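You operate a simulated robot arm through the tools that you are given. There is no shell and no other tool. Be economical: measure what you need, move in short steps, check, and stop when the job is done.

Carry out the task below with a simulated robot arm. There is one attempt and no reset: what you move stays moved.

TASK
Shut the grey cabinet down, vent it and plug port 1.
Fine: red main handle shut, black pressure knob to 0, vent to zero, selector OFF, then the yellow plug in and latched, in that order.

The check looks at the end state, three seconds after you hand in, the way a careful person would. Anything else that was tipped, shoved, dropped, spilled or broken makes it a failure.

THE ROBOT
A 7-joint arm with a two-finger parallel gripper, fixed in place. Base frame: the origin is at the foot of the arm, x ahead of it, y to its left, z up; the work surface is at about z = 866. Lengths are in mm, angles in rad, forces in N, time in s.
With the tool pointing down near the work surface it reaches from about 240 to 680 mm from the base axis. Its first joint turns from -1.152 to 1.152 rad. Payload 2.4 kg.
The tool frame sits at the grasp point between the pads (the TCP): z along the fingers, y along the line on which they close. The tips reach 30 mm beyond it. The gripper opens to 94 mm. The fingers are 28 mm wide and 10 mm thick; the gripper's body (50 by 96 mm) begins 55 mm behind the TCP.
Orientation is that of the tool frame in the base frame, as [roll, pitch, yaw] about the fixed x, y, z axes, in that order (R = Rz(yaw) Ry(pitch) Rx(roll)). With the fingers straight down and closing along the base's y, the tool's x points along the base's -x, its y along +y and its z along -z.

THE INTERFACE
- The arm moves only by the tool apply_moves. Its argument "plan" is one flat list of numbers, 7 for each row, row after row: the opening in per cent of the stroke, from 0 (shut) to 100 (fully open), then the shift along the tool's x, y, z in mm, then the turn, a rotation vector about the tool's x, y, z in rad. In form: [fingers, dx, dy, dz, rx, ry, rz, fingers, dx, dy, dz, rx, ry, rz, ...]. A call has 1 to 8 rows; each row is the pose to reach, as a shift and turn from the pose commanded when the call began, along the tool's axes at that moment. Rows are played at 5 a second. More than 50 mm and 0.15 rad between two rows, or a gripper value outside its range, and nothing of the call is played. A pose out of reach is approached as far as the arm can. The call stops where the force on the tool passes 70 N (or 10 N more than at its start, if that is more) or the arm is blocked; 0.2 s more then pass. The fingers move at their own pace (about 153 mm/s each) and stop on an object; they squeeze with about 25 N. The grip force told is the motor's: it shows also when the fingers shut on nothing. Time passes only in rows, and 0.2 s behind the last, so rows that repeat a pose let the fingers close. It gives the time, the measured TCP pose, the force on the tool (base axes), the opening and the grip force at its end, in the units of the frame above (readings bear some noise).
- Cameras (640 x 400 px; columns grow to the right, rows downward): "scene" is fixed at [41.9, 477.2, 1445.9]; the picture's right is [-0.71, -0.71, 0.00], its down [-0.38, 0.38, -0.84] and it looks along [0.60, -0.59, -0.54] (base axes); focal length 292 px, centre (320, 200). "wrist" rides on the gripper at [-37, 0, -58] in the tool frame; the picture's right is [0.00, -1.00, 0.00], its down [0.97, 0.00, -0.24] and it looks along [0.24, 0.00, 0.97] (tool axes); focal length 218 px, centre (320, 200). There is no depth. A picture from a camera that has moved, and an enlarged one, comes with that camera's place and axes in the base frame and with its lens.
- snapshot(camera): a new picture of that camera. It takes no simulated time.
- zoom(camera, box): a new picture of the part [left, top, right, bottom] of that camera's present view, enlarged. It takes no simulated time.
- job_done(): hands the job in; it is judged then, once.

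Go step by step. Nothing tells you positions but the pictures and the camera data: compare them with the known pose of the tool, close in by small moves and look again before you grip or let go. The budget is 120 turns and 64 pictures, counting those below and the enlarged ones. Unless the task says otherwise, let go and move clear before handing in, and close with one line.

The tools are called after ">>>" as name(argument=value, ...) on one line, values as JSON. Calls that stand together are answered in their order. apply_moves: Moves the arm, as the interface text tells. Its arguments: {"type":"object","properties":{"plan":{"type":"array"}},"required":["plan"]} The other tools are called the same way: snapshot (camera) takes a picture; zoom (camera, box) takes an enlarged picture of a part of a camera's view; job_done () hands the job in.

At the start:

```text
clock: 0.0
tool_pos: [379.5, -109.4, 1166.3]
ee_rot: [3.142, 0.0, 3.141]
ft_force: [-0.3, 0.2, -0.1]
finger_gap: 94.3
finger_force: 0.1
```

scene: 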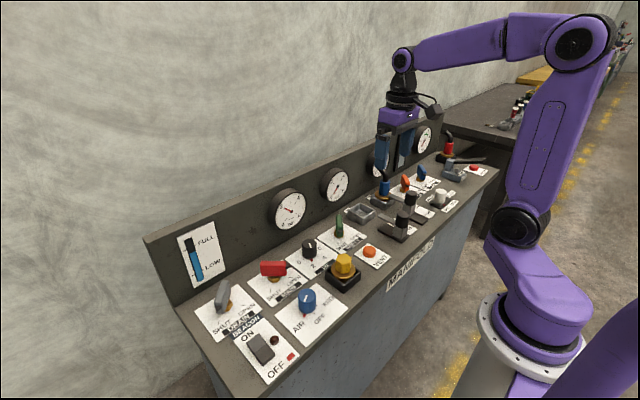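
wrist: 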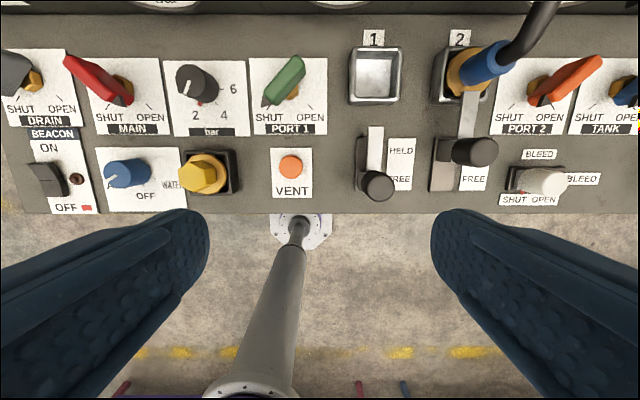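

I see a console with rows of controls: drain, main, bar knob, port 1, and below these beacon, an air/off/water selector, yellow plug, vent and latches. I'll look closer before moving.

>>> zoom(camera="wrist", box=[0, 20, 340, 230])

>>> zoom(camera="wrist", box=[320, 20, 640, 220])

>>> zoom(camera="scene", box=[160, 170, 400, 390])

>>> zoom(camera="scene", box=[320, 110, 520, 250])

```text
1.88 times, centred on (170, 125) of wrist
camera zoom: at [415.4, -110.1, 1226.3], right [0.0, -1.0, 0.0], down [-0.97, 0.0, 0.24], along [-0.24, 0.0, -0.97], focal length 411 px, centre (602, 341)
```

zoom: 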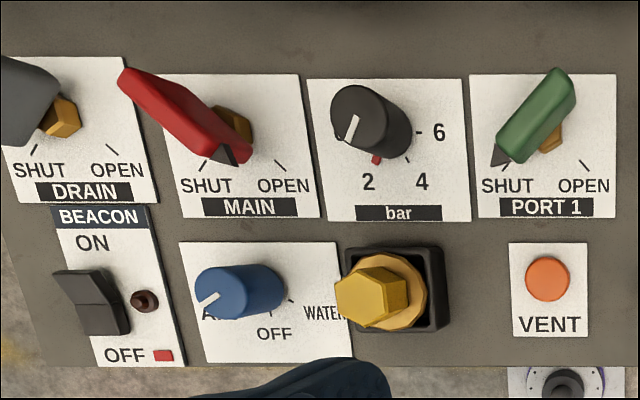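

```text
2.00 times, centred on (480, 120) of wrist
camera zoom: at [415.4, -110.1, 1226.3], right [0.0, -1.0, 0.0], down [-0.97, 0.0, 0.24], along [-0.24, 0.0, -0.97], focal length 436 px, centre (0, 360)
```

zoom: 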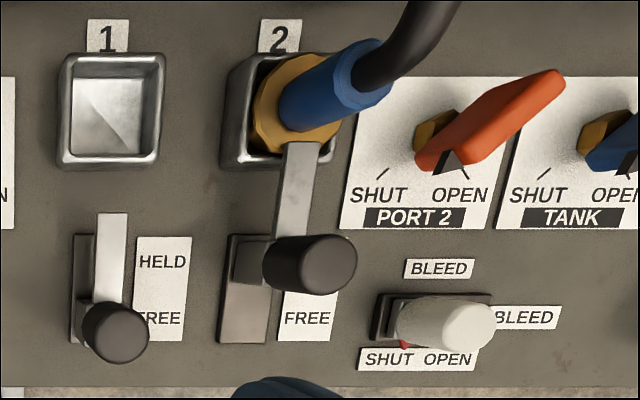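

```text
1.82 times, centred on (280, 280) of scene
camera zoom: at [41.9, 477.2, 1445.9], right [-0.71, -0.71, 0.0], down [-0.38, 0.38, -0.84], along [0.6, -0.59, -0.54], focal length 530 px, centre (393, 54)
```

zoom: 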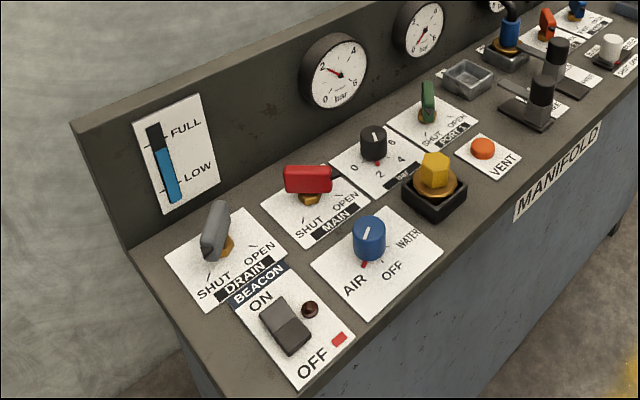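

```text
2.86 times, centred on (420, 180) of scene
camera zoom: at [41.9, 477.2, 1445.9], right [-0.71, -0.71, 0.0], down [-0.38, 0.38, -0.84], along [0.6, -0.59, -0.54], focal length 833 px, centre (34, 257)
```

zoom: 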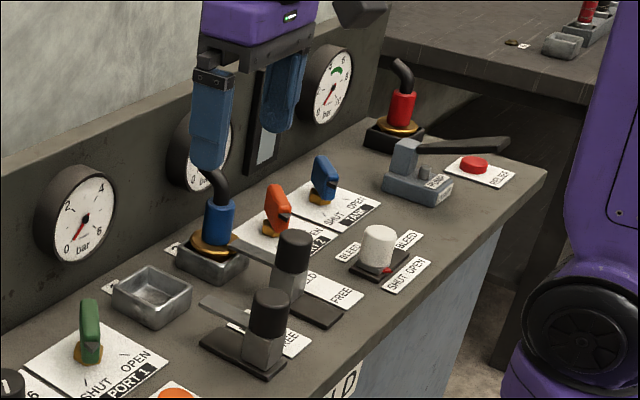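

The controls are roughly at main (502,174), bar knob (499,56), vent (383,-64), selector (374,181), plug (373,67), port 1 (518,-194) and latch 1 (358,-192). I'll move over the left side to measure.

>>> apply_moves(plan=[100, -10, 43, 14, 0, 0, 0, 100, -20, 86, 28, 0, 0, 0, 100, -30, 129, 43, 0, 0, 0, 100, -40, 172, 57, 0, 0, 0, 100, -50, 215, 72, 0, 0, 0, 100, -60, 259, 86, 0, 0, 0])

>>> snapshot(camera="wrist")

```text
clock: 1.4
tool_pos: [439.2, 149.5, 1082.0]
ee_rot: [-3.141, 0.0, -3.141]
ft_force: [0.2, 0.9, 0.8]
finger_gap: 94.0
finger_force: 0.0
```

```text
57 pictures are left
camera wrist: at [475.8, 148.8, 1140.7], right [0.0, -1.0, 0.0], down [-0.97, 0.0, 0.24], along [-0.24, 0.0, -0.97], focal length 218 px, centre (320, 200)
```

wrist: 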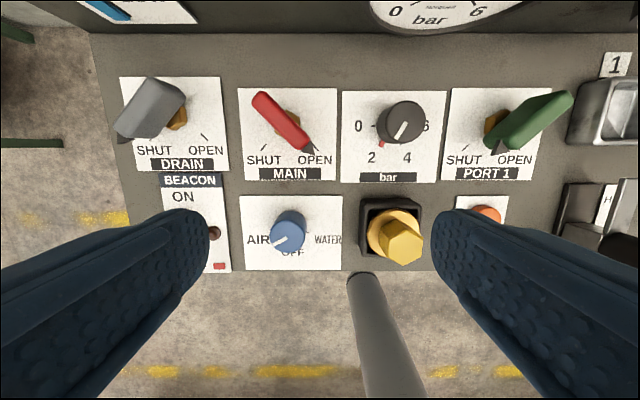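

>>> zoom(camera="wrist", box=[230, 70, 440, 201])

>>> zoom(camera="wrist", box=[230, 180, 440, 280])

```text
3.05 times, centred on (335, 136) of wrist
camera zoom: at [475.8, 148.8, 1140.7], right [0.0, -1.0, 0.0], down [-0.97, 0.0, 0.24], along [-0.24, 0.0, -0.97], focal length 665 px, centre (274, 397)
```

zoom: 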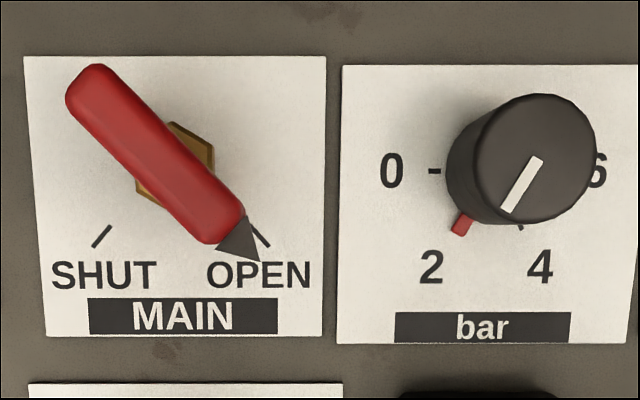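

```text
3.05 times, centred on (335, 230) of wrist
camera zoom: at [475.8, 148.8, 1140.7], right [0.0, -1.0, 0.0], down [-0.97, 0.0, 0.24], along [-0.24, 0.0, -0.97], focal length 665 px, centre (274, 109)
```

zoom: 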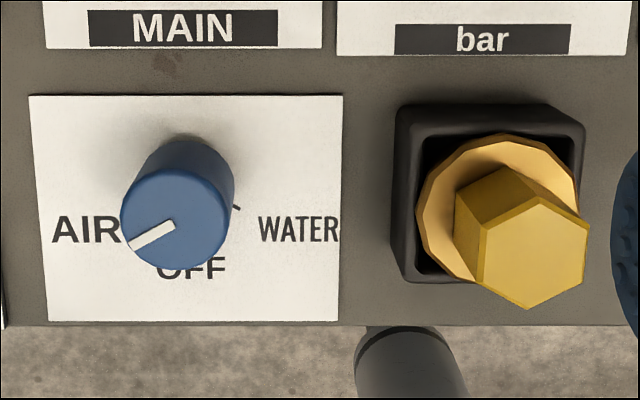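

The main handle pivots at about (500,186) with its top near z=911, and its pointer is on OPEN. I'll hover above it, turned 45° so the fingers straddle the bar.

>>> apply_moves(plan=[45, -10, 6, 20, 0, 0, -0.13, 45, -20, 12, 40, 0, 0, -0.26, 45, -30, 18, 60, 0, 0, -0.39, 45, -40, 24, 80, 0, 0, -0.52, 45, -50, 30, 100, 0, 0, -0.65, 45, -61, 36.5, 122, 0, 0, -0.785])

>>> snapshot(camera="wrist")

>>> zoom(camera="scene", box=[160, 150, 400, 300])

```text
clock: 2.8
tool_pos: [500.4, 186.7, 959.4]
ee_rot: [3.141, 0.003, -2.352]
ft_force: [-0.7, -0.3, -0.6]
finger_gap: 42.7
finger_force: 0.0
```

```text
54 pictures are left
camera wrist: at [525.8, 212.0, 1018.2], right [0.71, -0.7, 0.0], down [-0.68, -0.69, 0.24], along [-0.17, -0.17, -0.97], focal length 218 px, centre (320, 200)
```

wrist: 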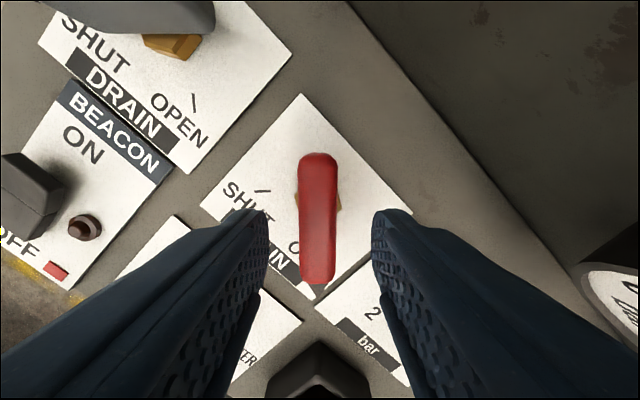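

```text
2.67 times, centred on (280, 225) of scene
camera zoom: at [41.9, 477.2, 1445.9], right [-0.71, -0.71, 0.0], down [-0.38, 0.38, -0.84], along [0.6, -0.59, -0.54], focal length 778 px, centre (427, 133)
```

zoom: 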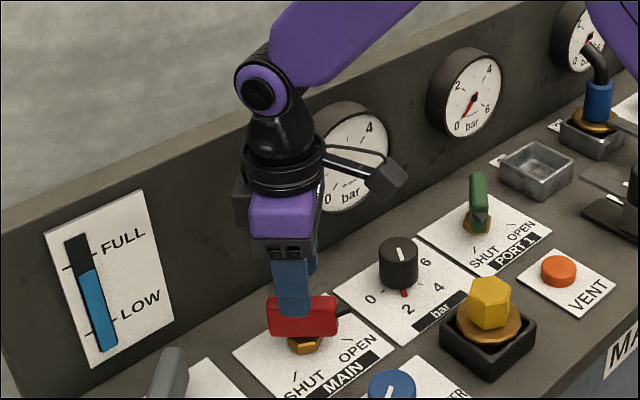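

The bar is centred between the fingers. Descending and gripping.

>>> apply_moves(plan=[45, 0, 0, 25, 0, 0, 0, 45, 0, 0, 50, 0, 0, 0, 0, 0, 0, 50, 0, 0, 0, 0, 0, 0, 50, 0, 0, 0])

>>> snapshot(camera="wrist")

```text
clock: 3.8
tool_pos: [498.2, 186.4, 910.1]
ee_rot: [3.141, -0.002, -2.355]
ft_force: [-8.1, 3.3, 10.6]
finger_gap: 23.5
finger_force: 45.1
```

```text
52 pictures are left
camera wrist: at [524.2, 211.7, 968.6], right [0.71, -0.71, 0.0], down [-0.68, -0.69, 0.24], along [-0.17, -0.17, -0.97], focal length 218 px, centre (320, 200)
```

wrist: 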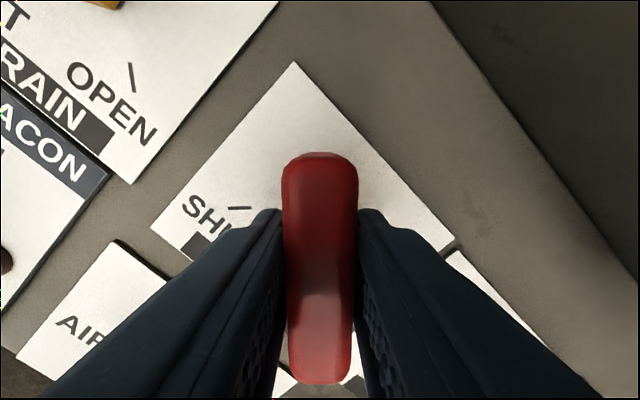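

Gripped. Turning clockwise from above toward SHUT.

>>> apply_moves(plan=[0, 0, 0, 0, 0, 0, 0.12, 0, 0, 0, 0, 0, 0, 0.24, 0, 0, 0, 0, 0, 0, 0.36, 0, 0, 0, 0, 0, 0, 0.48, 0, 0, 0, 0, 0, 0, 0.6, 0, 0, 0, 0, 0, 0, 0.72, 0, 0, 0, 0, 0, 0, 0.84])

>>> snapshot(camera="wrist")

```text
clock: 5.4
tool_pos: [498.0, 187.6, 911.2]
ee_rot: [3.14, -0.002, 3.087]
ft_force: [-23.5, 13.4, 16.5]
finger_gap: 23.2
finger_force: 45.4
```

```text
51 pictures are left
camera wrist: at [534.5, 184.9, 968.6], right [-0.05, -1.0, 0.0], down [-0.97, 0.05, 0.24], along [-0.24, 0.01, -0.97], focal length 218 px, centre (320, 200)
```

wrist: 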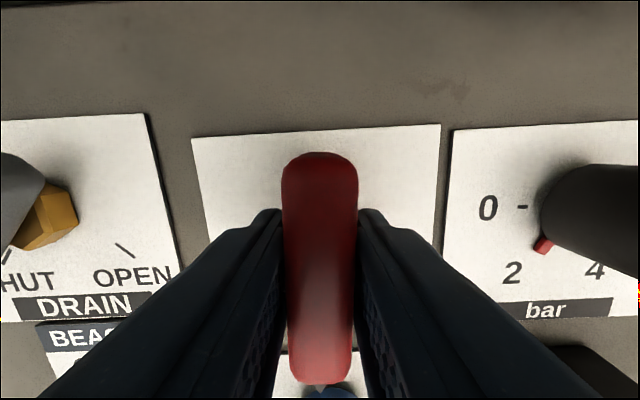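

The handle follows; side force suggests the pivot is a couple of mm off, so I'll shift slightly and keep turning.

>>> apply_moves(plan=[0, 1, 0.5, 0, 0, 0, 0.12, 0, 2, 1, 0, 0, 0, 0.24, 0, 2, 1, 0, 0, 0, 0.36, 0, 2, 1, 0, 0, 0, 0.48, 0, 2, 1, 0, 0, 0, 0.6, 0, 2, 1, 0, 0, 0, 0.7])

>>> snapshot(camera="wrist")

```text
clock: 6.8
tool_pos: [499.3, 188.2, 910.6]
ee_rot: [3.14, 0.003, 2.385]
ft_force: [-5.2, 19.2, 0.2]
finger_gap: 23.4
finger_force: 45.3
```

```text
50 pictures are left
camera wrist: at [524.7, 162.6, 968.7], right [-0.69, -0.73, 0.0], down [-0.71, 0.67, 0.24], along [-0.17, 0.17, -0.97], focal length 218 px, centre (320, 200)
```

wrist: 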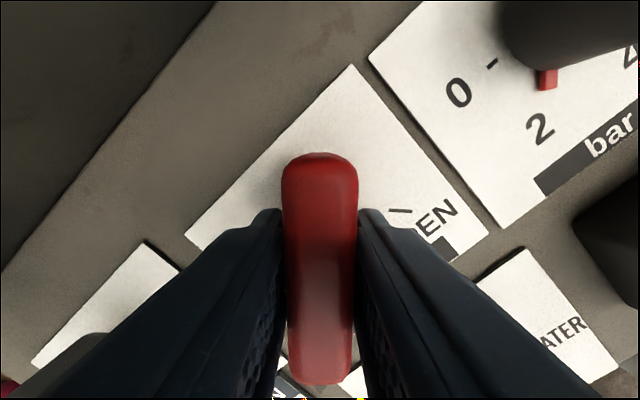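

Nearly at 90°. A small extra turn to seat it against its stop.

>>> apply_moves(plan=[0, 0, 0, 0, 0, 0, 0.05, 0, 0, 0, 0, 0, 0, 0.09, 0, 0, 0, 0, 0, 0, 0.09])

>>> apply_moves(plan=[45, 0, 0, 0, 0, 0, 0, 45, 0, 0, 0, 0, 0, 0, 45, 0, 0, -40, 0, 0, 0, 45, 0, 0, -80, 0, 0, 0, 45, 0, 0, -110, 0, 0, 0])

>>> snapshot(camera="wrist")

>>> zoom(camera="scene", box=[160, 150, 460, 350])

```text
clock: 7.6
tool_pos: [498.8, 190.2, 910.5]
ee_rot: [3.137, 0.001, 2.3]
ft_force: [4.0, 18.4, -4.6]
finger_gap: 24.0
finger_force: 44.9
```

```text
clock: 8.8
tool_pos: [497.7, 187.6, 1019.7]
ee_rot: [-3.141, 0.001, 2.295]
ft_force: [-0.1, 0.5, 0.2]
finger_gap: 42.1
finger_force: 0.0
```

```text
49 pictures are left
camera wrist: at [521.8, 158.6, 1077.8], right [-0.75, -0.66, 0.0], down [-0.64, 0.73, 0.24], along [-0.16, 0.18, -0.97], focal length 218 px, centre (320, 200)
```

wrist: 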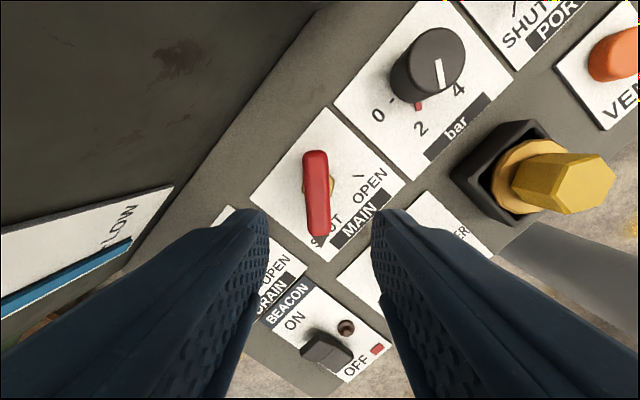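

```text
2.00 times, centred on (310, 250) of scene
camera zoom: at [41.9, 477.2, 1445.9], right [-0.71, -0.71, 0.0], down [-0.38, 0.38, -0.84], along [0.6, -0.59, -0.54], focal length 583 px, centre (340, 100)
```

zoom: 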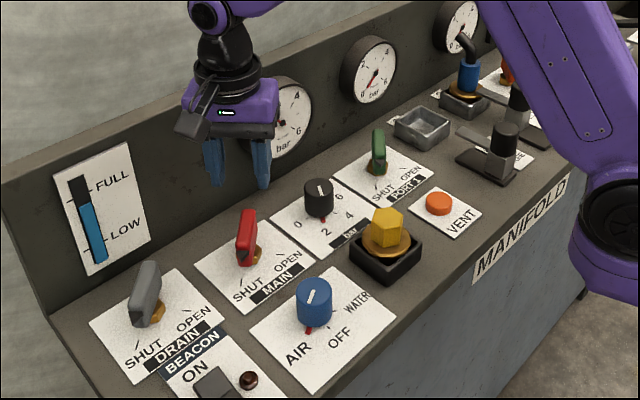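

The main handle is now on SHUT. The black knob is at about (501,60), top about z=902, pointing at 2. I'll hover over it.

>>> apply_moves(plan=[75, -32, -27, 0, 0, 0, 0, 75, -65, -55, 0, 0, 0, 0, 75, -97.8, -82.1, 10, 0, 0, 0, 75, -97.8, -82.1, 50, 0, 0, 0])

>>> snapshot(camera="wrist")

>>> zoom(camera="scene", box=[200, 130, 440, 280])

```text
clock: 9.8
tool_pos: [499.9, 60.1, 968.3]
ee_rot: [3.14, 0.001, 2.296]
ft_force: [-0.3, -0.2, 0.2]
finger_gap: 70.3
finger_force: 0.1
```

```text
47 pictures are left
camera wrist: at [524.7, 31.3, 1027.4], right [-0.75, -0.66, 0.0], down [-0.65, 0.73, 0.24], along [-0.16, 0.18, -0.97], focal length 218 px, centre (320, 200)
```

wrist: 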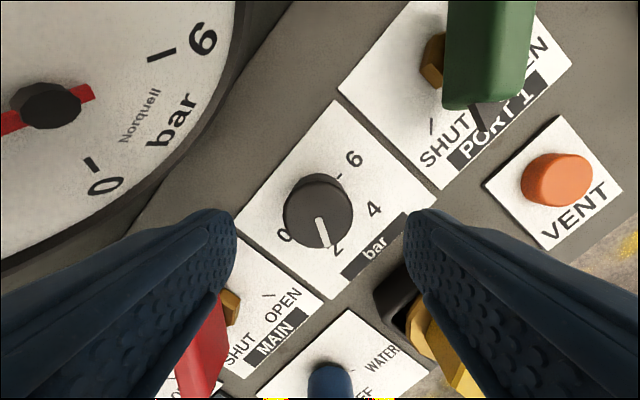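

```text
2.67 times, centred on (320, 205) of scene
camera zoom: at [42.0, 477.2, 1445.9], right [-0.71, -0.71, 0.0], down [-0.38, 0.38, -0.84], along [0.6, -0.59, -0.54], focal length 778 px, centre (320, 187)
```

zoom: 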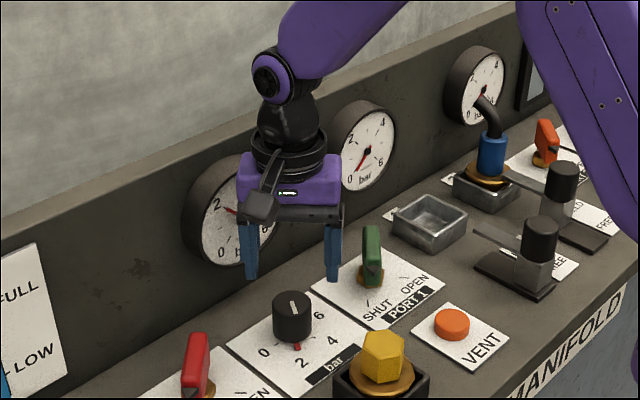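

Centred over the knob. The gauge clears by about a centimetre. Descending and gripping.

>>> apply_moves(plan=[75, 0, 0, 25, 0, 0, 0, 75, 0, 0, 50, 0, 0, 0, 75, 0, 0, 62, 0, 0, 0, 0, 0, 0, 62, 0, 0, 0, 0, 0, 0, 62, 0, 0, 0])

>>> snapshot(camera="wrist")

```text
clock: 11.0
tool_pos: [501.9, 61.8, 906.5]
ee_rot: [-3.14, -0.004, 2.298]
ft_force: [-3.7, 8.8, -1.7]
finger_gap: 41.1
finger_force: 44.4
```

```text
45 pictures are left
camera wrist: at [525.1, 32.9, 965.1], right [-0.75, -0.67, 0.0], down [-0.65, 0.72, 0.24], along [-0.16, 0.18, -0.97], focal length 218 px, centre (320, 200)
```

wrist: 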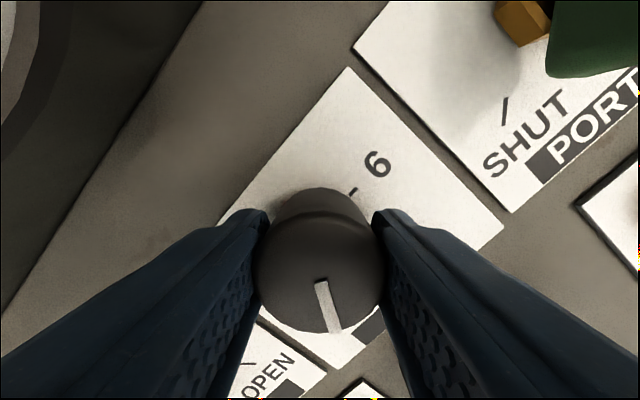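

Pointer reads 2; the 0 mark is 60° clockwise. Turning.

>>> apply_moves(plan=[0, 0, 0, 0, 0, 0, 0.14, 0, 0, 0, 0, 0, 0, 0.28, 0, 0, 0, 0, 0, 0, 0.42, 0, 0, 0, 0, 0, 0, 0.56, 0, 0, 0, 0, 0, 0, 0.7, 0, 0, 0, 0, 0, 0, 0.84, 0, 0, 0, 0, 0, 0, 0.96, 0, 0, 0, 0, 0, 0, 1.06])

>>> snapshot(camera="wrist")

```text
clock: 12.8
tool_pos: [498.9, 60.9, 906.7]
ee_rot: [-3.139, 0.004, 1.243]
ft_force: [-14.8, 18.0, -18.3]
finger_gap: 41.1
finger_force: 44.6
```

```text
44 pictures are left
camera wrist: at [487.3, 25.7, 965.7], right [-0.95, 0.32, 0.0], down [0.31, 0.92, 0.24], along [0.07, 0.23, -0.97], focal length 218 px, centre (320, 200)
```

wrist: 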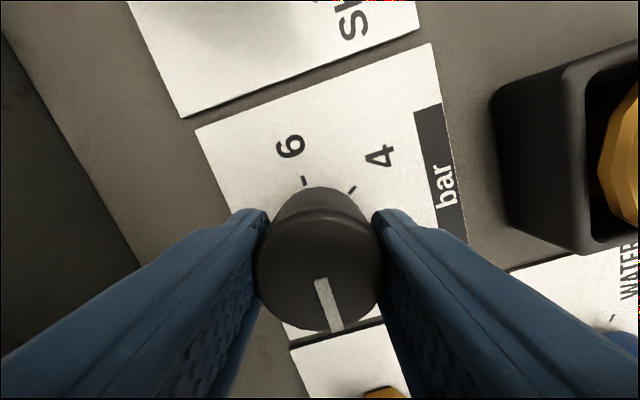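

The line now points to 0. Releasing, rising and checking the gauges.

>>> apply_moves(plan=[70, 0, 0, 0, 0, 0, 0, 70, 0, 0, 0, 0, 0, 0, 70, 0, 0, -40, 0, 0, 0, 70, 0, 0, -80, 0, 0, 0, 70, 0, 0, -120, 0, 0, 0])

>>> snapshot(camera="wrist")

>>> zoom(camera="scene", box=[200, 130, 440, 280])

```text
clock: 14.0
tool_pos: [501.6, 59.3, 1029.4]
ee_rot: [3.141, -0.001, 1.235]
ft_force: [0.7, 0.8, 0.1]
finger_gap: 65.7
finger_force: 0.0
```

```text
43 pictures are left
camera wrist: at [489.1, 23.7, 1086.9], right [-0.94, 0.33, 0.0], down [0.32, 0.92, 0.24], along [0.08, 0.23, -0.97], focal length 218 px, centre (320, 200)
```

wrist: 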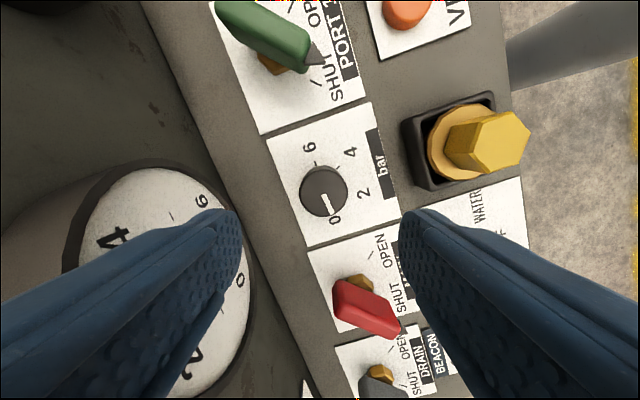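

```text
2.67 times, centred on (320, 205) of scene
camera zoom: at [41.9, 477.2, 1445.9], right [-0.71, -0.71, 0.0], down [-0.38, 0.38, -0.84], along [0.6, -0.59, -0.54], focal length 778 px, centre (320, 187)
```

zoom: 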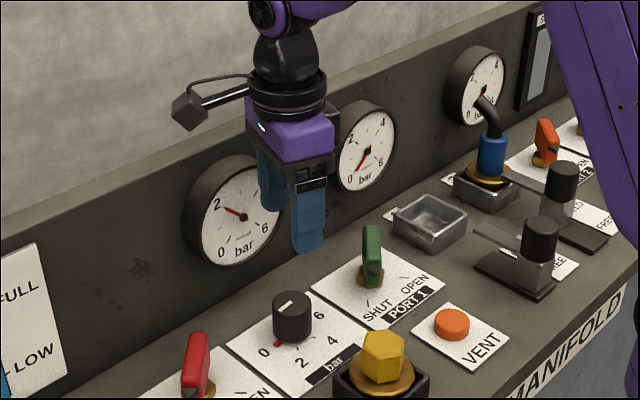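

Knob at 0; gauge 1 still shows 2 bar. Next is VENT, near (387,-60). I'll move over it with the fingers closing, unwinding the wrist on the way.

>>> apply_moves(plan=[50, -19, -9, 0, 0, 0, -0.14, 30, -38, -17, 0, 0, 0, -0.28, 0, -57, -26, 0, 0, 0, -0.42, 0, -75, -35, 0, 0, 0, -0.56, 0, -94, -43, 0, 0, 0, -0.7, 0, -113, -52, 10, 0, 0, -0.84, 0, -132, -61, 30, 0, 0, -0.98, 0, -150.3, -69.3, 60, 0, 0, -1.12])

>>> apply_moves(plan=[0, 0, 0, 0, 0, 0, -0.14, 0, 0, 0, 0, 0, 0, -0.28, 0, 0, 0, 0, 0, 0, -0.42, 0, 0, 0, 0, 0, 0, -0.56, 0, 0, 0, 0, 0, 0, -0.7, 0, 0, 0, 0, 0, 0, -0.786])

>>> snapshot(camera="wrist")

```text
clock: 15.8
tool_pos: [386.4, -60.3, 968.2]
ee_rot: [-3.141, 0.003, 2.359]
ft_force: [0.1, 0.5, 0.2]
finger_gap: 0.0
finger_force: 24.9
```

```text
clock: 17.2
tool_pos: [389.0, -59.0, 968.6]
ee_rot: [3.141, 0.002, -3.137]
ft_force: [0.2, 0.2, -0.7]
finger_gap: 0.0
finger_force: 24.7
```

```text
41 pictures are left
camera wrist: at [423.4, -60.4, 1026.6], right [0.0, -1.0, 0.0], down [-0.97, 0.0, 0.24], along [-0.24, 0.0, -0.97], focal length 218 px, centre (320, 200)
```

wrist: 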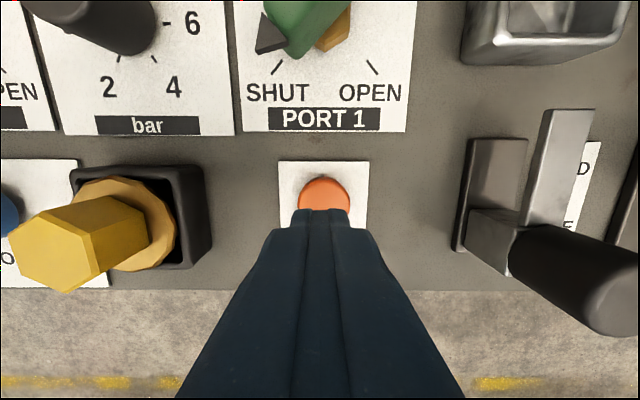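

The tips are about 3 mm off the button centre. Correcting and descending onto it in small steps.

>>> apply_moves(plan=[0, 0, -3, 25, 0, 0, 0, 0, 0, -3, 45, 0, 0, 0, 0, 0, -3, 50, 0, 0, 0, 0, 0, -3, 55, 0, 0, 0])

>>> zoom(camera="scene", box=[240, 130, 440, 280])

```text
clock: 18.2
tool_pos: [387.5, -62.2, 912.8]
ee_rot: [3.141, 0.001, -3.14]
ft_force: [-0.3, 0.6, -0.1]
finger_gap: 0.0
finger_force: 25.1
```

```text
2.67 times, centred on (340, 205) of scene
camera zoom: at [41.9, 477.2, 1445.9], right [-0.71, -0.71, 0.0], down [-0.38, 0.38, -0.84], along [0.6, -0.59, -0.54], focal length 778 px, centre (267, 187)
```

zoom: 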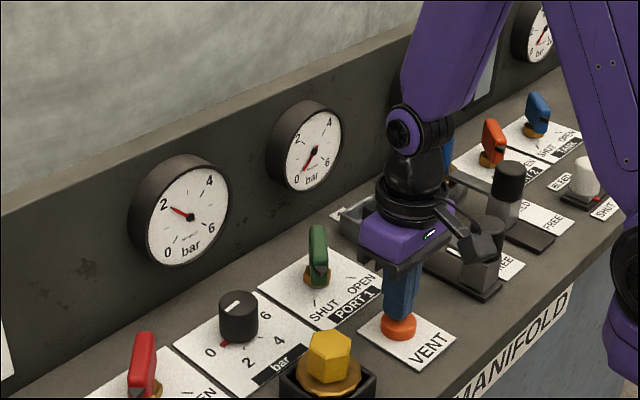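

Tips are just above the button. Pressing down a few mm and holding.

>>> apply_moves(plan=[0, 0, 0, 4, 0, 0, 0, 0, 0, 0, 7, 0, 0, 0, 0, 0, 0, 10, 0, 0, 0, 0, 0, 0, 10, 0, 0, 0])

>>> zoom(camera="scene", box=[240, 130, 440, 280])

```text
clock: 19.2
tool_pos: [387.3, -63.4, 902.9]
ee_rot: [3.141, 0.003, -3.14]
ft_force: [1.4, -1.2, 2.9]
finger_gap: 0.0
finger_force: 24.0
```

```text
2.67 times, centred on (340, 205) of scene
camera zoom: at [41.9, 477.1, 1445.9], right [-0.71, -0.71, 0.0], down [-0.38, 0.38, -0.84], along [0.6, -0.59, -0.54], focal length 778 px, centre (267, 187)
```

zoom: 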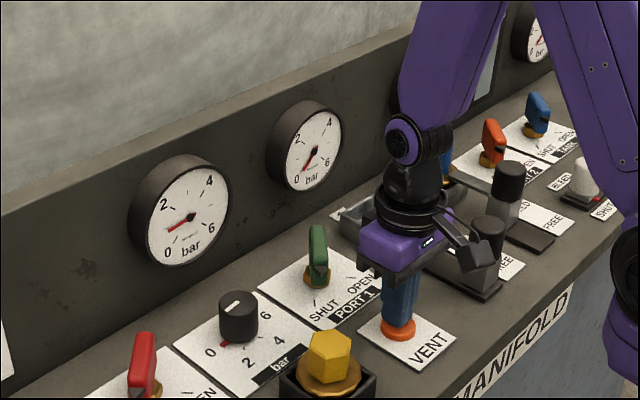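

Pressure is dropping (about 1.2). Keep holding.

>>> apply_moves(plan=[0, 0, 0, 1, 0, 0, 0, 0, 0, 0, 1, 0, 0, 0, 0, 0, 0, 1, 0, 0, 0, 0, 0, 0, 1, 0, 0, 0, 0, 0, 0, 1, 0, 0, 0, 0, 0, 0, 1, 0, 0, 0, 0, 0, 0, 1, 0, 0, 0, 0, 0, 0, 1, 0, 0, 0])

>>> apply_moves(plan=[0, 0, 0, 0, 0, 0, 0, 0, 0, 0, 0, 0, 0, 0, 0, 0, 0, 0, 0, 0, 0, 0, 0, 0, 0, 0, 0, 0, 0, 0, 0, 0, 0, 0, 0, 0, 0, 0, 0, 0, 0, 0, 0, 0, 0, 0, 0, 0, 0, 0, 0, 0, 0, 0, 0, 0])

>>> zoom(camera="scene", box=[240, 160, 380, 260])

```text
clock: 21.0
tool_pos: [385.5, -62.7, 902.1]
ee_rot: [3.141, 0.0, -3.14]
ft_force: [0.8, -1.7, 3.3]
finger_gap: 0.0
finger_force: 25.1
```

```text
clock: 22.8
tool_pos: [386.6, -62.0, 902.7]
ee_rot: [3.14, 0.0, -3.14]
ft_force: [0.9, 1.2, 2.8]
finger_gap: 0.0
finger_force: 25.4
```

```text
4.00 times, centred on (310, 210) of scene
camera zoom: at [41.9, 477.2, 1445.9], right [-0.71, -0.71, 0.0], down [-0.38, 0.38, -0.84], along [0.6, -0.59, -0.54], focal length 1167 px, centre (360, 160)
```

zoom: 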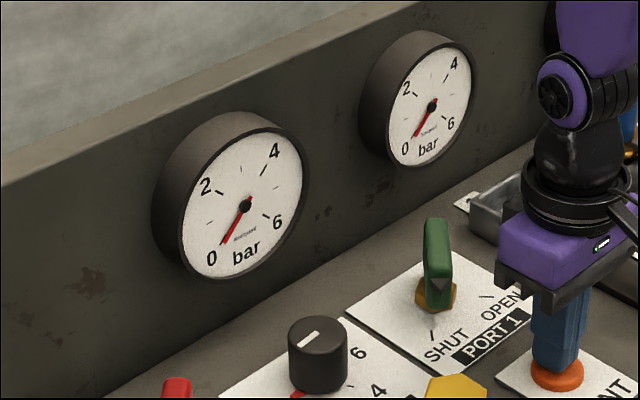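

The needle looks at zero. I'll hold a little longer, then lift clear and recheck.

>>> apply_moves(plan=[0, 0, 0, 0, 0, 0, 0, 0, 0, 0, 0, 0, 0, 0, 0, 0, 0, 0, 0, 0, 0, 0, 0, 0, 0, 0, 0, 0, 0, 0, 0, 0, 0, 0, 0, 0, 0, 0, 0, 0, 0, 0, 0, 0, 0, 0, 0, 0, 0, 0, 0, 0, 0, 0, 0, 0])

>>> apply_moves(plan=[0, 0, 0, -40, 0, 0, 0, 0, 0, 0, -80, 0, 0, 0, 30, 0, 40, -120, 0, 0, 0, 60, 0, 85, -125, 0, 0, 0, 75, 0, 130, -125, 0, 0, 0, 75, 0, 175, -125, 0, 0, 0, 75, 0, 220, -125, 0, 0, 0, 75, 8, 244, -115, 0, 0, 0])

>>> snapshot(camera="wrist")

>>> zoom(camera="scene", box=[220, 160, 400, 320])

```text
clock: 24.6
tool_pos: [385.8, -63.0, 901.3]
ee_rot: [-3.14, 0.0, -3.14]
ft_force: [0.9, 0.3, 2.5]
finger_gap: 0.0
finger_force: 24.7
```

```text
refused: row 3 steps farther than a row can; nothing moved
```

```text
37 pictures are left
camera wrist: at [423.2, -63.4, 960.5], right [0.0, -1.0, 0.0], down [-0.97, 0.0, 0.24], along [-0.24, 0.0, -0.97], focal length 218 px, centre (320, 200)
```

wrist: 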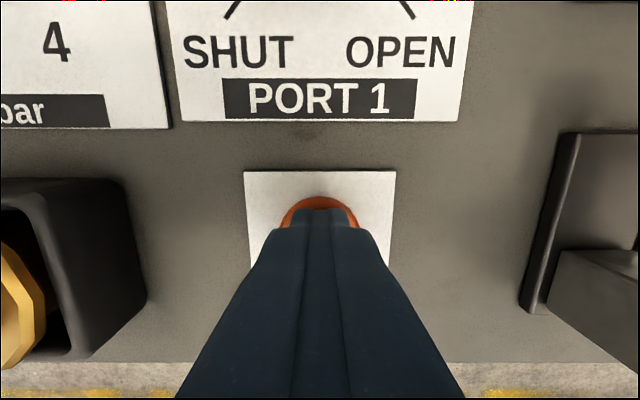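

```text
2.50 times, centred on (310, 240) of scene
camera zoom: at [41.9, 477.2, 1445.9], right [-0.71, -0.71, 0.0], down [-0.38, 0.38, -0.84], along [0.6, -0.59, -0.54], focal length 729 px, centre (345, 100)
```

zoom: 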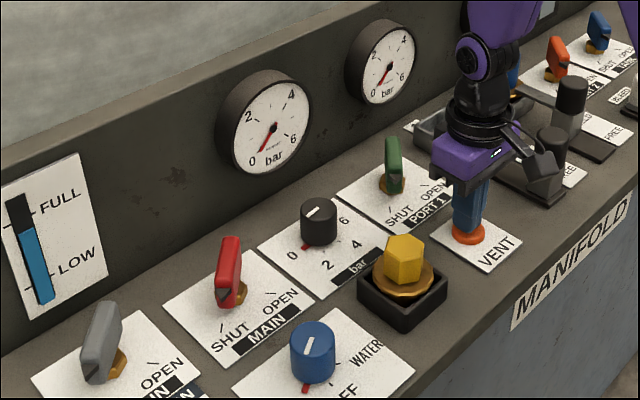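

One lateral step was too long; repeating with shorter steps toward the blue selector at about (372,185).

>>> apply_moves(plan=[0, 0, 0, -40, 0, 0, 0, 0, 0, 0, -80, 0, 0, 0, 30, 0, 30, -115, 0, 0, 0, 60, 0, 75, -120, 0, 0, 0, 75, 5, 120, -120, 0, 0, 0, 75, 10, 165, -120, 0, 0, 0, 75, 14, 210, -120, 0, 0, 0, 75, 14, 248, -110, 0, 0, 0])

>>> snapshot(camera="wrist")

>>> zoom(camera="scene", box=[220, 160, 420, 300])

```text
clock: 26.4
tool_pos: [371.3, 185.9, 1012.5]
ee_rot: [-3.142, -0.002, 3.141]
ft_force: [-0.2, 0.6, 0.8]
finger_gap: 70.3
finger_force: 0.0
```

```text
35 pictures are left
camera wrist: at [408.9, 185.5, 1071.0], right [0.0, -1.0, 0.0], down [-0.97, 0.0, 0.24], along [-0.24, 0.0, -0.97], focal length 218 px, centre (320, 200)
```

wrist: 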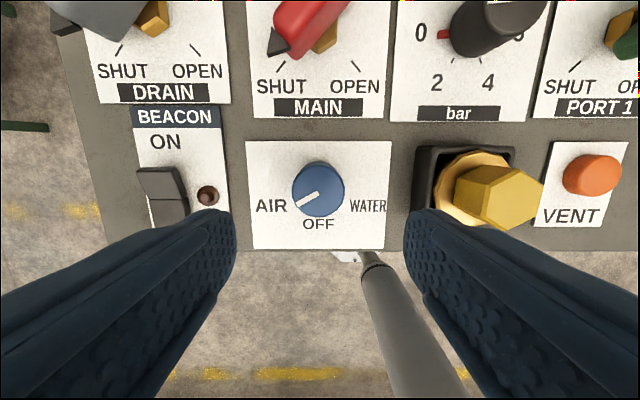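

```text
2.86 times, centred on (320, 230) of scene
camera zoom: at [41.9, 477.2, 1445.9], right [-0.71, -0.71, 0.0], down [-0.38, 0.38, -0.84], along [0.6, -0.59, -0.54], focal length 833 px, centre (320, 114)
```

zoom: 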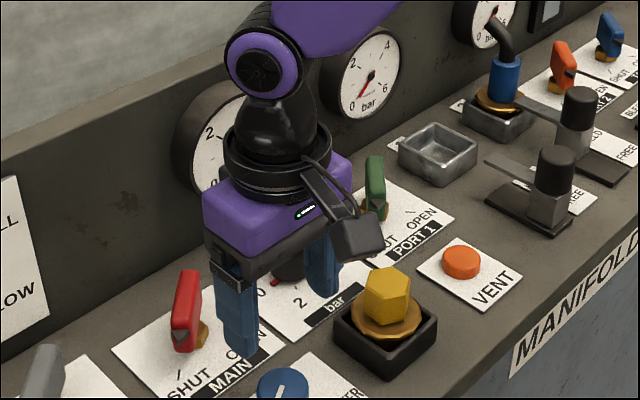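

Gauge reads zero. The selector points to AIR, with OFF about 60° counter-clockwise. Lowering to hover with the fingers pre-turned 50°.

>>> apply_moves(plan=[75, -1, 0, 10, 0, 0, 0.145, 75, -2, 0, 20, 0, 0, 0.29, 75, -3, 0, 30, 0, 0, 0.435, 75, -4, 0, 40, 0, 0, 0.58, 75, -4, 0, 50, 0, 0, 0.725, 75, -4, 0, 55, 0, 0, 0.87])

>>> snapshot(camera="wrist")

```text
clock: 27.8
tool_pos: [377.6, 185.6, 958.2]
ee_rot: [-3.141, 0.0, 2.271]
ft_force: [0.2, -0.1, -0.5]
finger_gap: 70.5
finger_force: 0.0
```

```text
33 pictures are left
camera wrist: at [399.9, 156.5, 1015.8], right [-0.76, -0.64, 0.0], down [-0.63, 0.74, 0.24], along [-0.15, 0.18, -0.97], focal length 218 px, centre (320, 200)
```

wrist: 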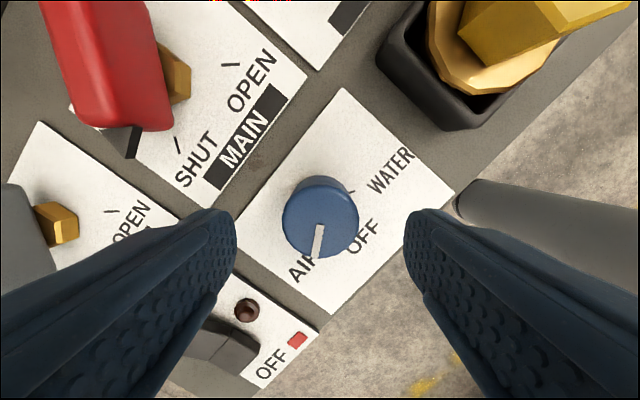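

Well centred. Descending and gripping the selector.

>>> apply_moves(plan=[75, 0, 0, 25, 0, 0, 0, 75, 0, 0, 50, 0, 0, 0, 0, 0, 0, 50, 0, 0, 0, 0, 0, 0, 50, 0, 0, 0, 0, 0, 0, 50, 0, 0, 0])

>>> apply_moves(plan=[0, 0, 0, 0, 0, 0, -0.14, 0, 0, 0, 0, 0, 0, -0.28, 0, 0, 0, 0, 0, 0, -0.42, 0, 0, 0, 0, 0, 0, -0.56, 0, 0, 0, 0, 0, 0, -0.7, 0, 0, 0, 0, 0, 0, -0.84, 0, 0, 0, 0, 0, 0, -0.96, 0, 0, 0, 0, 0, 0, -1.05])

>>> snapshot(camera="wrist")

```text
clock: 29.0
tool_pos: [376.3, 186.6, 906.5]
ee_rot: [-3.14, 0.001, 2.274]
ft_force: [-7.5, 3.5, -1.2]
finger_gap: 41.6
finger_force: 45.0
```

```text
clock: 30.8
tool_pos: [376.2, 188.3, 906.7]
ee_rot: [3.141, 0.004, -2.955]
ft_force: [-7.3, 28.9, -12.7]
finger_gap: 41.4
finger_force: 45.0
```

```text
32 pictures are left
camera wrist: at [411.9, 193.9, 965.5], right [0.19, -0.98, 0.0], down [-0.95, -0.18, 0.24], along [-0.23, -0.04, -0.97], focal length 218 px, centre (320, 200)
```

wrist: 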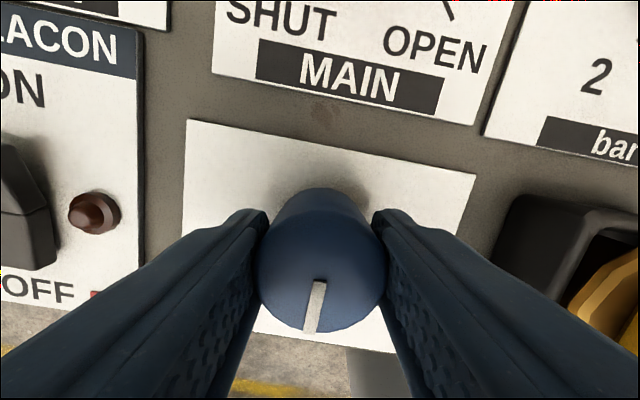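

The line now points straight to OFF. Releasing and rising.

>>> apply_moves(plan=[70, 0, 0, 0, 0, 0, 0, 70, 0, 0, 0, 0, 0, 0, 70, 0, 0, -40, 0, 0, 0.05, 70, 0, 0, -80, 0, 0, 0.1, 70, 0, 0, -115, 0, 0, 0.187])

>>> snapshot(camera="wrist")

```text
clock: 32.0
tool_pos: [376.8, 185.1, 1022.3]
ee_rot: [3.142, 0.002, 3.135]
ft_force: [-0.2, 1.2, -0.1]
finger_gap: 66.0
finger_force: 0.1
```

```text
31 pictures are left
camera wrist: at [412.8, 184.0, 1080.8], right [-0.01, -1.0, 0.0], down [-0.97, 0.01, 0.24], along [-0.24, 0.0, -0.97], focal length 218 px, centre (320, 200)
```

wrist: 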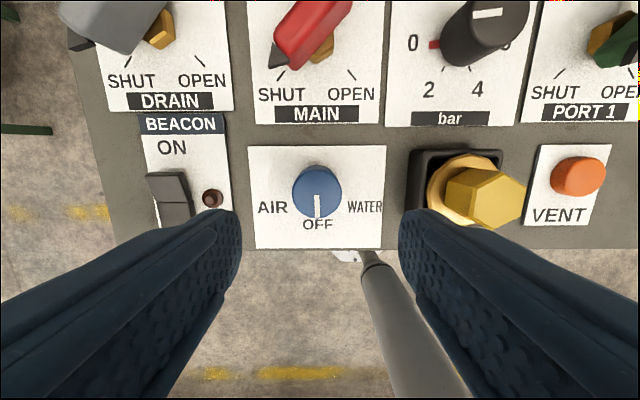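

Selector is OFF. Now over to the yellow plug at about (373,67).

>>> apply_moves(plan=[75, 0, -40, 0, 0, 0, 0, 75, 0, -80, 0, 0, 0, 0, 75, 2, -118, 10, 0, 0, 0])

>>> snapshot(camera="wrist")

>>> zoom(camera="scene", box=[290, 160, 490, 300])

```text
clock: 32.8
tool_pos: [373.1, 68.7, 1012.7]
ee_rot: [3.141, 0.002, 3.136]
ft_force: [1.0, -0.6, 0.5]
finger_gap: 70.3
finger_force: 0.1
```

```text
30 pictures are left
camera wrist: at [410.6, 66.2, 1070.1], right [0.0, -1.0, 0.0], down [-0.97, 0.0, 0.24], along [-0.24, 0.0, -0.97], focal length 218 px, centre (320, 200)
```

wrist: 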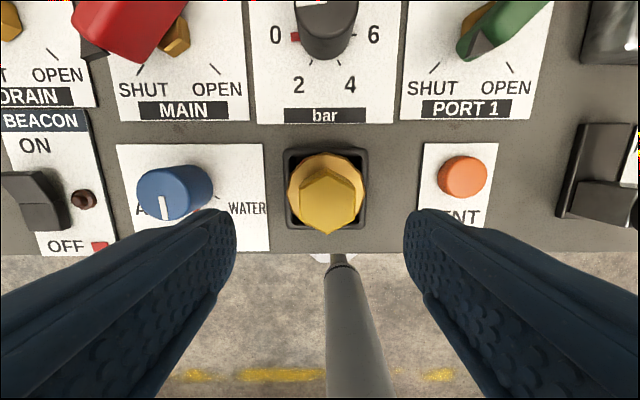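

```text
2.86 times, centred on (390, 230) of scene
camera zoom: at [41.9, 477.2, 1445.9], right [-0.71, -0.71, 0.0], down [-0.38, 0.38, -0.84], along [0.6, -0.59, -0.54], focal length 833 px, centre (120, 114)
```

zoom: 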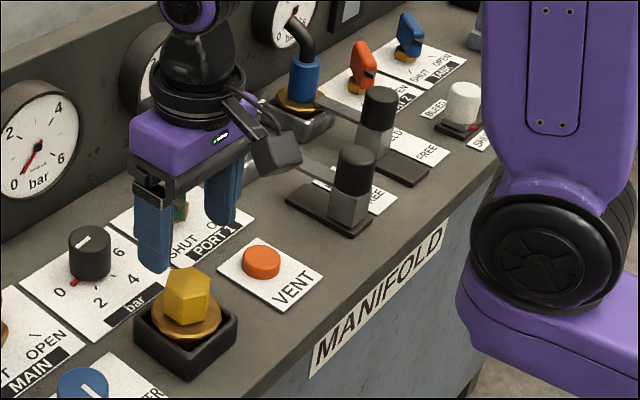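

>>> zoom(camera="wrist", box=[270, 135, 382, 245])

```text
3.64 times, centred on (326, 190) of wrist
camera zoom: at [410.6, 66.2, 1070.1], right [0.0, -1.0, 0.0], down [-0.97, 0.0, 0.24], along [-0.24, 0.0, -0.97], focal length 794 px, centre (298, 236)
```

zoom: 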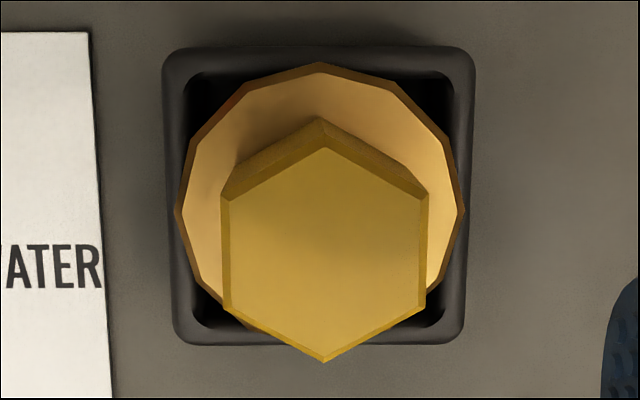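

The hex plug has flats facing ±y, centre about (374,63), top about z=932. Lowering with the fingers straddling it.

>>> apply_moves(plan=[75, 0, -4.7, 30, 0, 0, 0, 75, 0, -4.7, 60, 0, 0, 0, 75, 0, -4.7, 80, 0, 0, 0])

>>> snapshot(camera="wrist")

>>> zoom(camera="scene", box=[290, 200, 410, 300])

```text
clock: 33.6
tool_pos: [374.1, 63.5, 931.3]
ee_rot: [-3.141, 0.001, 3.136]
ft_force: [0.6, 0.6, -0.4]
finger_gap: 70.6
finger_force: 0.2
```

```text
27 pictures are left
camera wrist: at [410.6, 61.7, 989.7], right [-0.01, -1.0, 0.0], down [-0.97, 0.01, 0.24], along [-0.24, 0.0, -0.97], focal length 218 px, centre (320, 200)
```

wrist: 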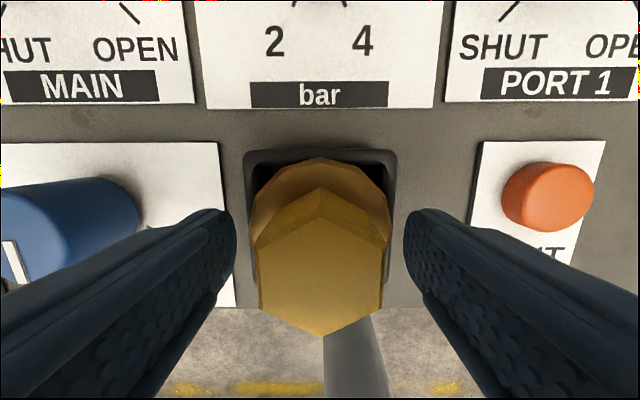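

```text
4.00 times, centred on (350, 250) of scene
camera zoom: at [41.9, 477.2, 1445.9], right [-0.71, -0.71, 0.0], down [-0.38, 0.38, -0.84], along [0.6, -0.59, -0.54], focal length 1167 px, centre (200, 0)
```

zoom: 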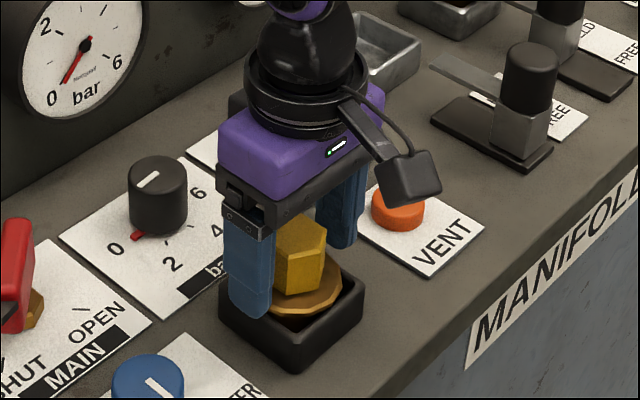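

Hex top is at TCP height and centred. Lowering 5 mm and gripping.

>>> apply_moves(plan=[75, 0, 0, 5, 0, 0, 0, 0, 0, 0, 5, 0, 0, 0, 0, 0, 0, 5, 0, 0, 0, 0, 0, 0, 5, 0, 0, 0])

>>> apply_moves(plan=[0, 0, 0, -10, 0, 0, 0, 0, 0, 0, -25, 0, 0, 0, 0, 0, 0, -50, 0, 0, 0, 0, 0, 0, -90, 0, 0, 0, 0, 0, 0, -120, 0, 0, 0])

>>> snapshot(camera="wrist")

>>> zoom(camera="scene", box=[270, 100, 510, 290])

```text
clock: 34.6
tool_pos: [375.2, 61.4, 927.5]
ee_rot: [-3.141, 0.001, 3.136]
ft_force: [-2.2, -3.6, 18.5]
finger_gap: 61.6
finger_force: 25.0
```

```text
clock: 35.8
tool_pos: [374.0, 63.4, 1047.0]
ee_rot: [3.141, 0.0, 3.136]
ft_force: [0.2, -0.5, -3.3]
finger_gap: 61.8
finger_force: 24.6
```

```text
25 pictures are left
camera wrist: at [409.7, 62.2, 1105.2], right [-0.01, -1.0, 0.0], down [-0.97, 0.01, 0.24], along [-0.24, 0.0, -0.97], focal length 218 px, centre (320, 200)
```

wrist: 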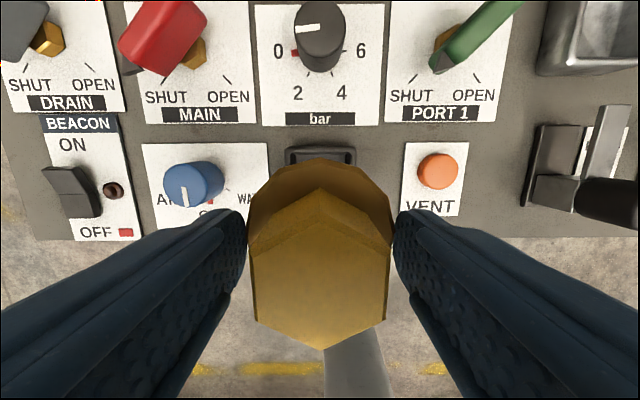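

```text
2.11 times, centred on (390, 195) of scene
camera zoom: at [42.0, 477.2, 1445.9], right [-0.71, -0.71, 0.0], down [-0.38, 0.38, -0.84], along [0.6, -0.59, -0.54], focal length 614 px, centre (173, 210)
```

zoom: 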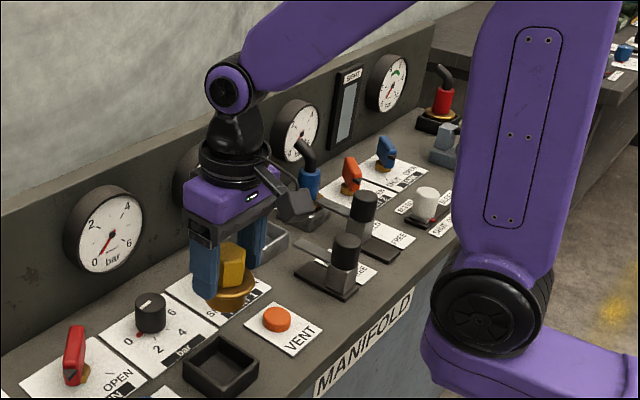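

The fingers took the flange (62 mm) instead of the hex, which would foul the port rim. I'll set it back in its holder and re-grip higher on the hex.

>>> apply_moves(plan=[0, 0, 0, 40, 0, 0, 0, 0, 0, 0, 80, 0, 0, 0, 0, 0, 0, 105, 0, 0, 0, 0, 0, 0, 115, 0, 0, 0, 0, 0, 0, 119, 0, 0, 0])

>>> snapshot(camera="wrist")

```text
clock: 37.0
tool_pos: [374.6, 62.6, 927.7]
ee_rot: [-3.141, -0.002, 3.137]
ft_force: [-0.6, -0.6, -3.8]
finger_gap: 61.4
finger_force: 25.1
```

```text
23 pictures are left
camera wrist: at [410.3, 61.5, 986.2], right [-0.01, -1.0, 0.0], down [-0.97, 0.01, 0.24], along [-0.24, 0.0, -0.97], focal length 218 px, centre (320, 200)
```

wrist: 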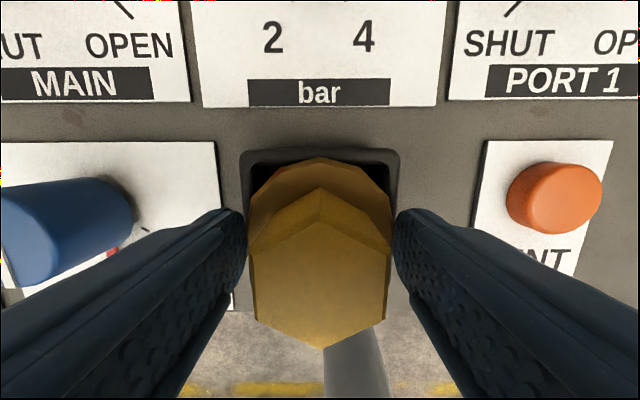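

It still hangs by its weight (−3.8 N), so I'll lower 3 mm until seated, then open and rise to re-grip.

>>> apply_moves(plan=[0, 0, 0, 1.5, 0, 0, 0, 0, 0, 0, 3, 0, 0, 0, 0, 0, 0, 3, 0, 0, 0])

>>> apply_moves(plan=[78, 0, 0, 0, 0, 0, 0, 78, 0, 0, 0, 0, 0, 0, 78, 0, 0, -12, 0, 0, 0])

>>> snapshot(camera="wrist")

>>> zoom(camera="scene", box=[290, 200, 410, 300])

```text
clock: 37.8
tool_pos: [373.9, 62.4, 926.1]
ee_rot: [3.142, 0.004, 3.136]
ft_force: [-6.5, -2.8, 45.4]
finger_gap: 62.1
finger_force: 25.0
```

```text
clock: 38.6
tool_pos: [375.2, 63.0, 937.9]
ee_rot: [3.141, -0.001, 3.135]
ft_force: [0.4, 0.6, 0.2]
finger_gap: 73.5
finger_force: 0.1
```

```text
22 pictures are left
camera wrist: at [410.7, 61.5, 995.8], right [-0.01, -1.0, 0.0], down [-0.97, 0.01, 0.24], along [-0.24, 0.0, -0.97], focal length 218 px, centre (320, 200)
```

wrist: 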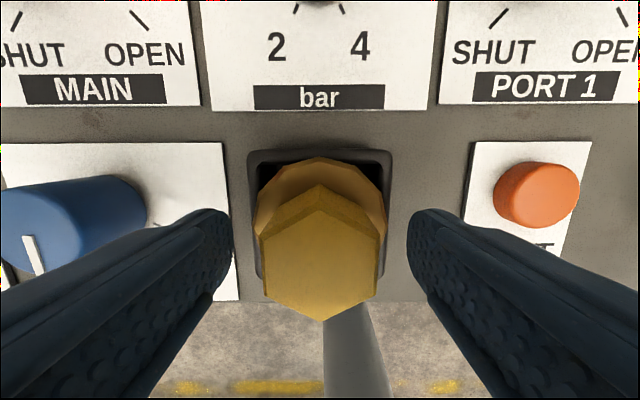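

```text
4.00 times, centred on (350, 250) of scene
camera zoom: at [41.9, 477.2, 1445.9], right [-0.71, -0.71, 0.0], down [-0.38, 0.38, -0.84], along [0.6, -0.59, -0.54], focal length 1167 px, centre (200, 0)
```

zoom: 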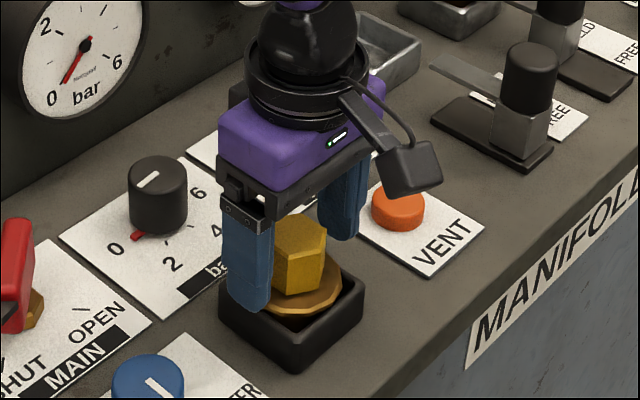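

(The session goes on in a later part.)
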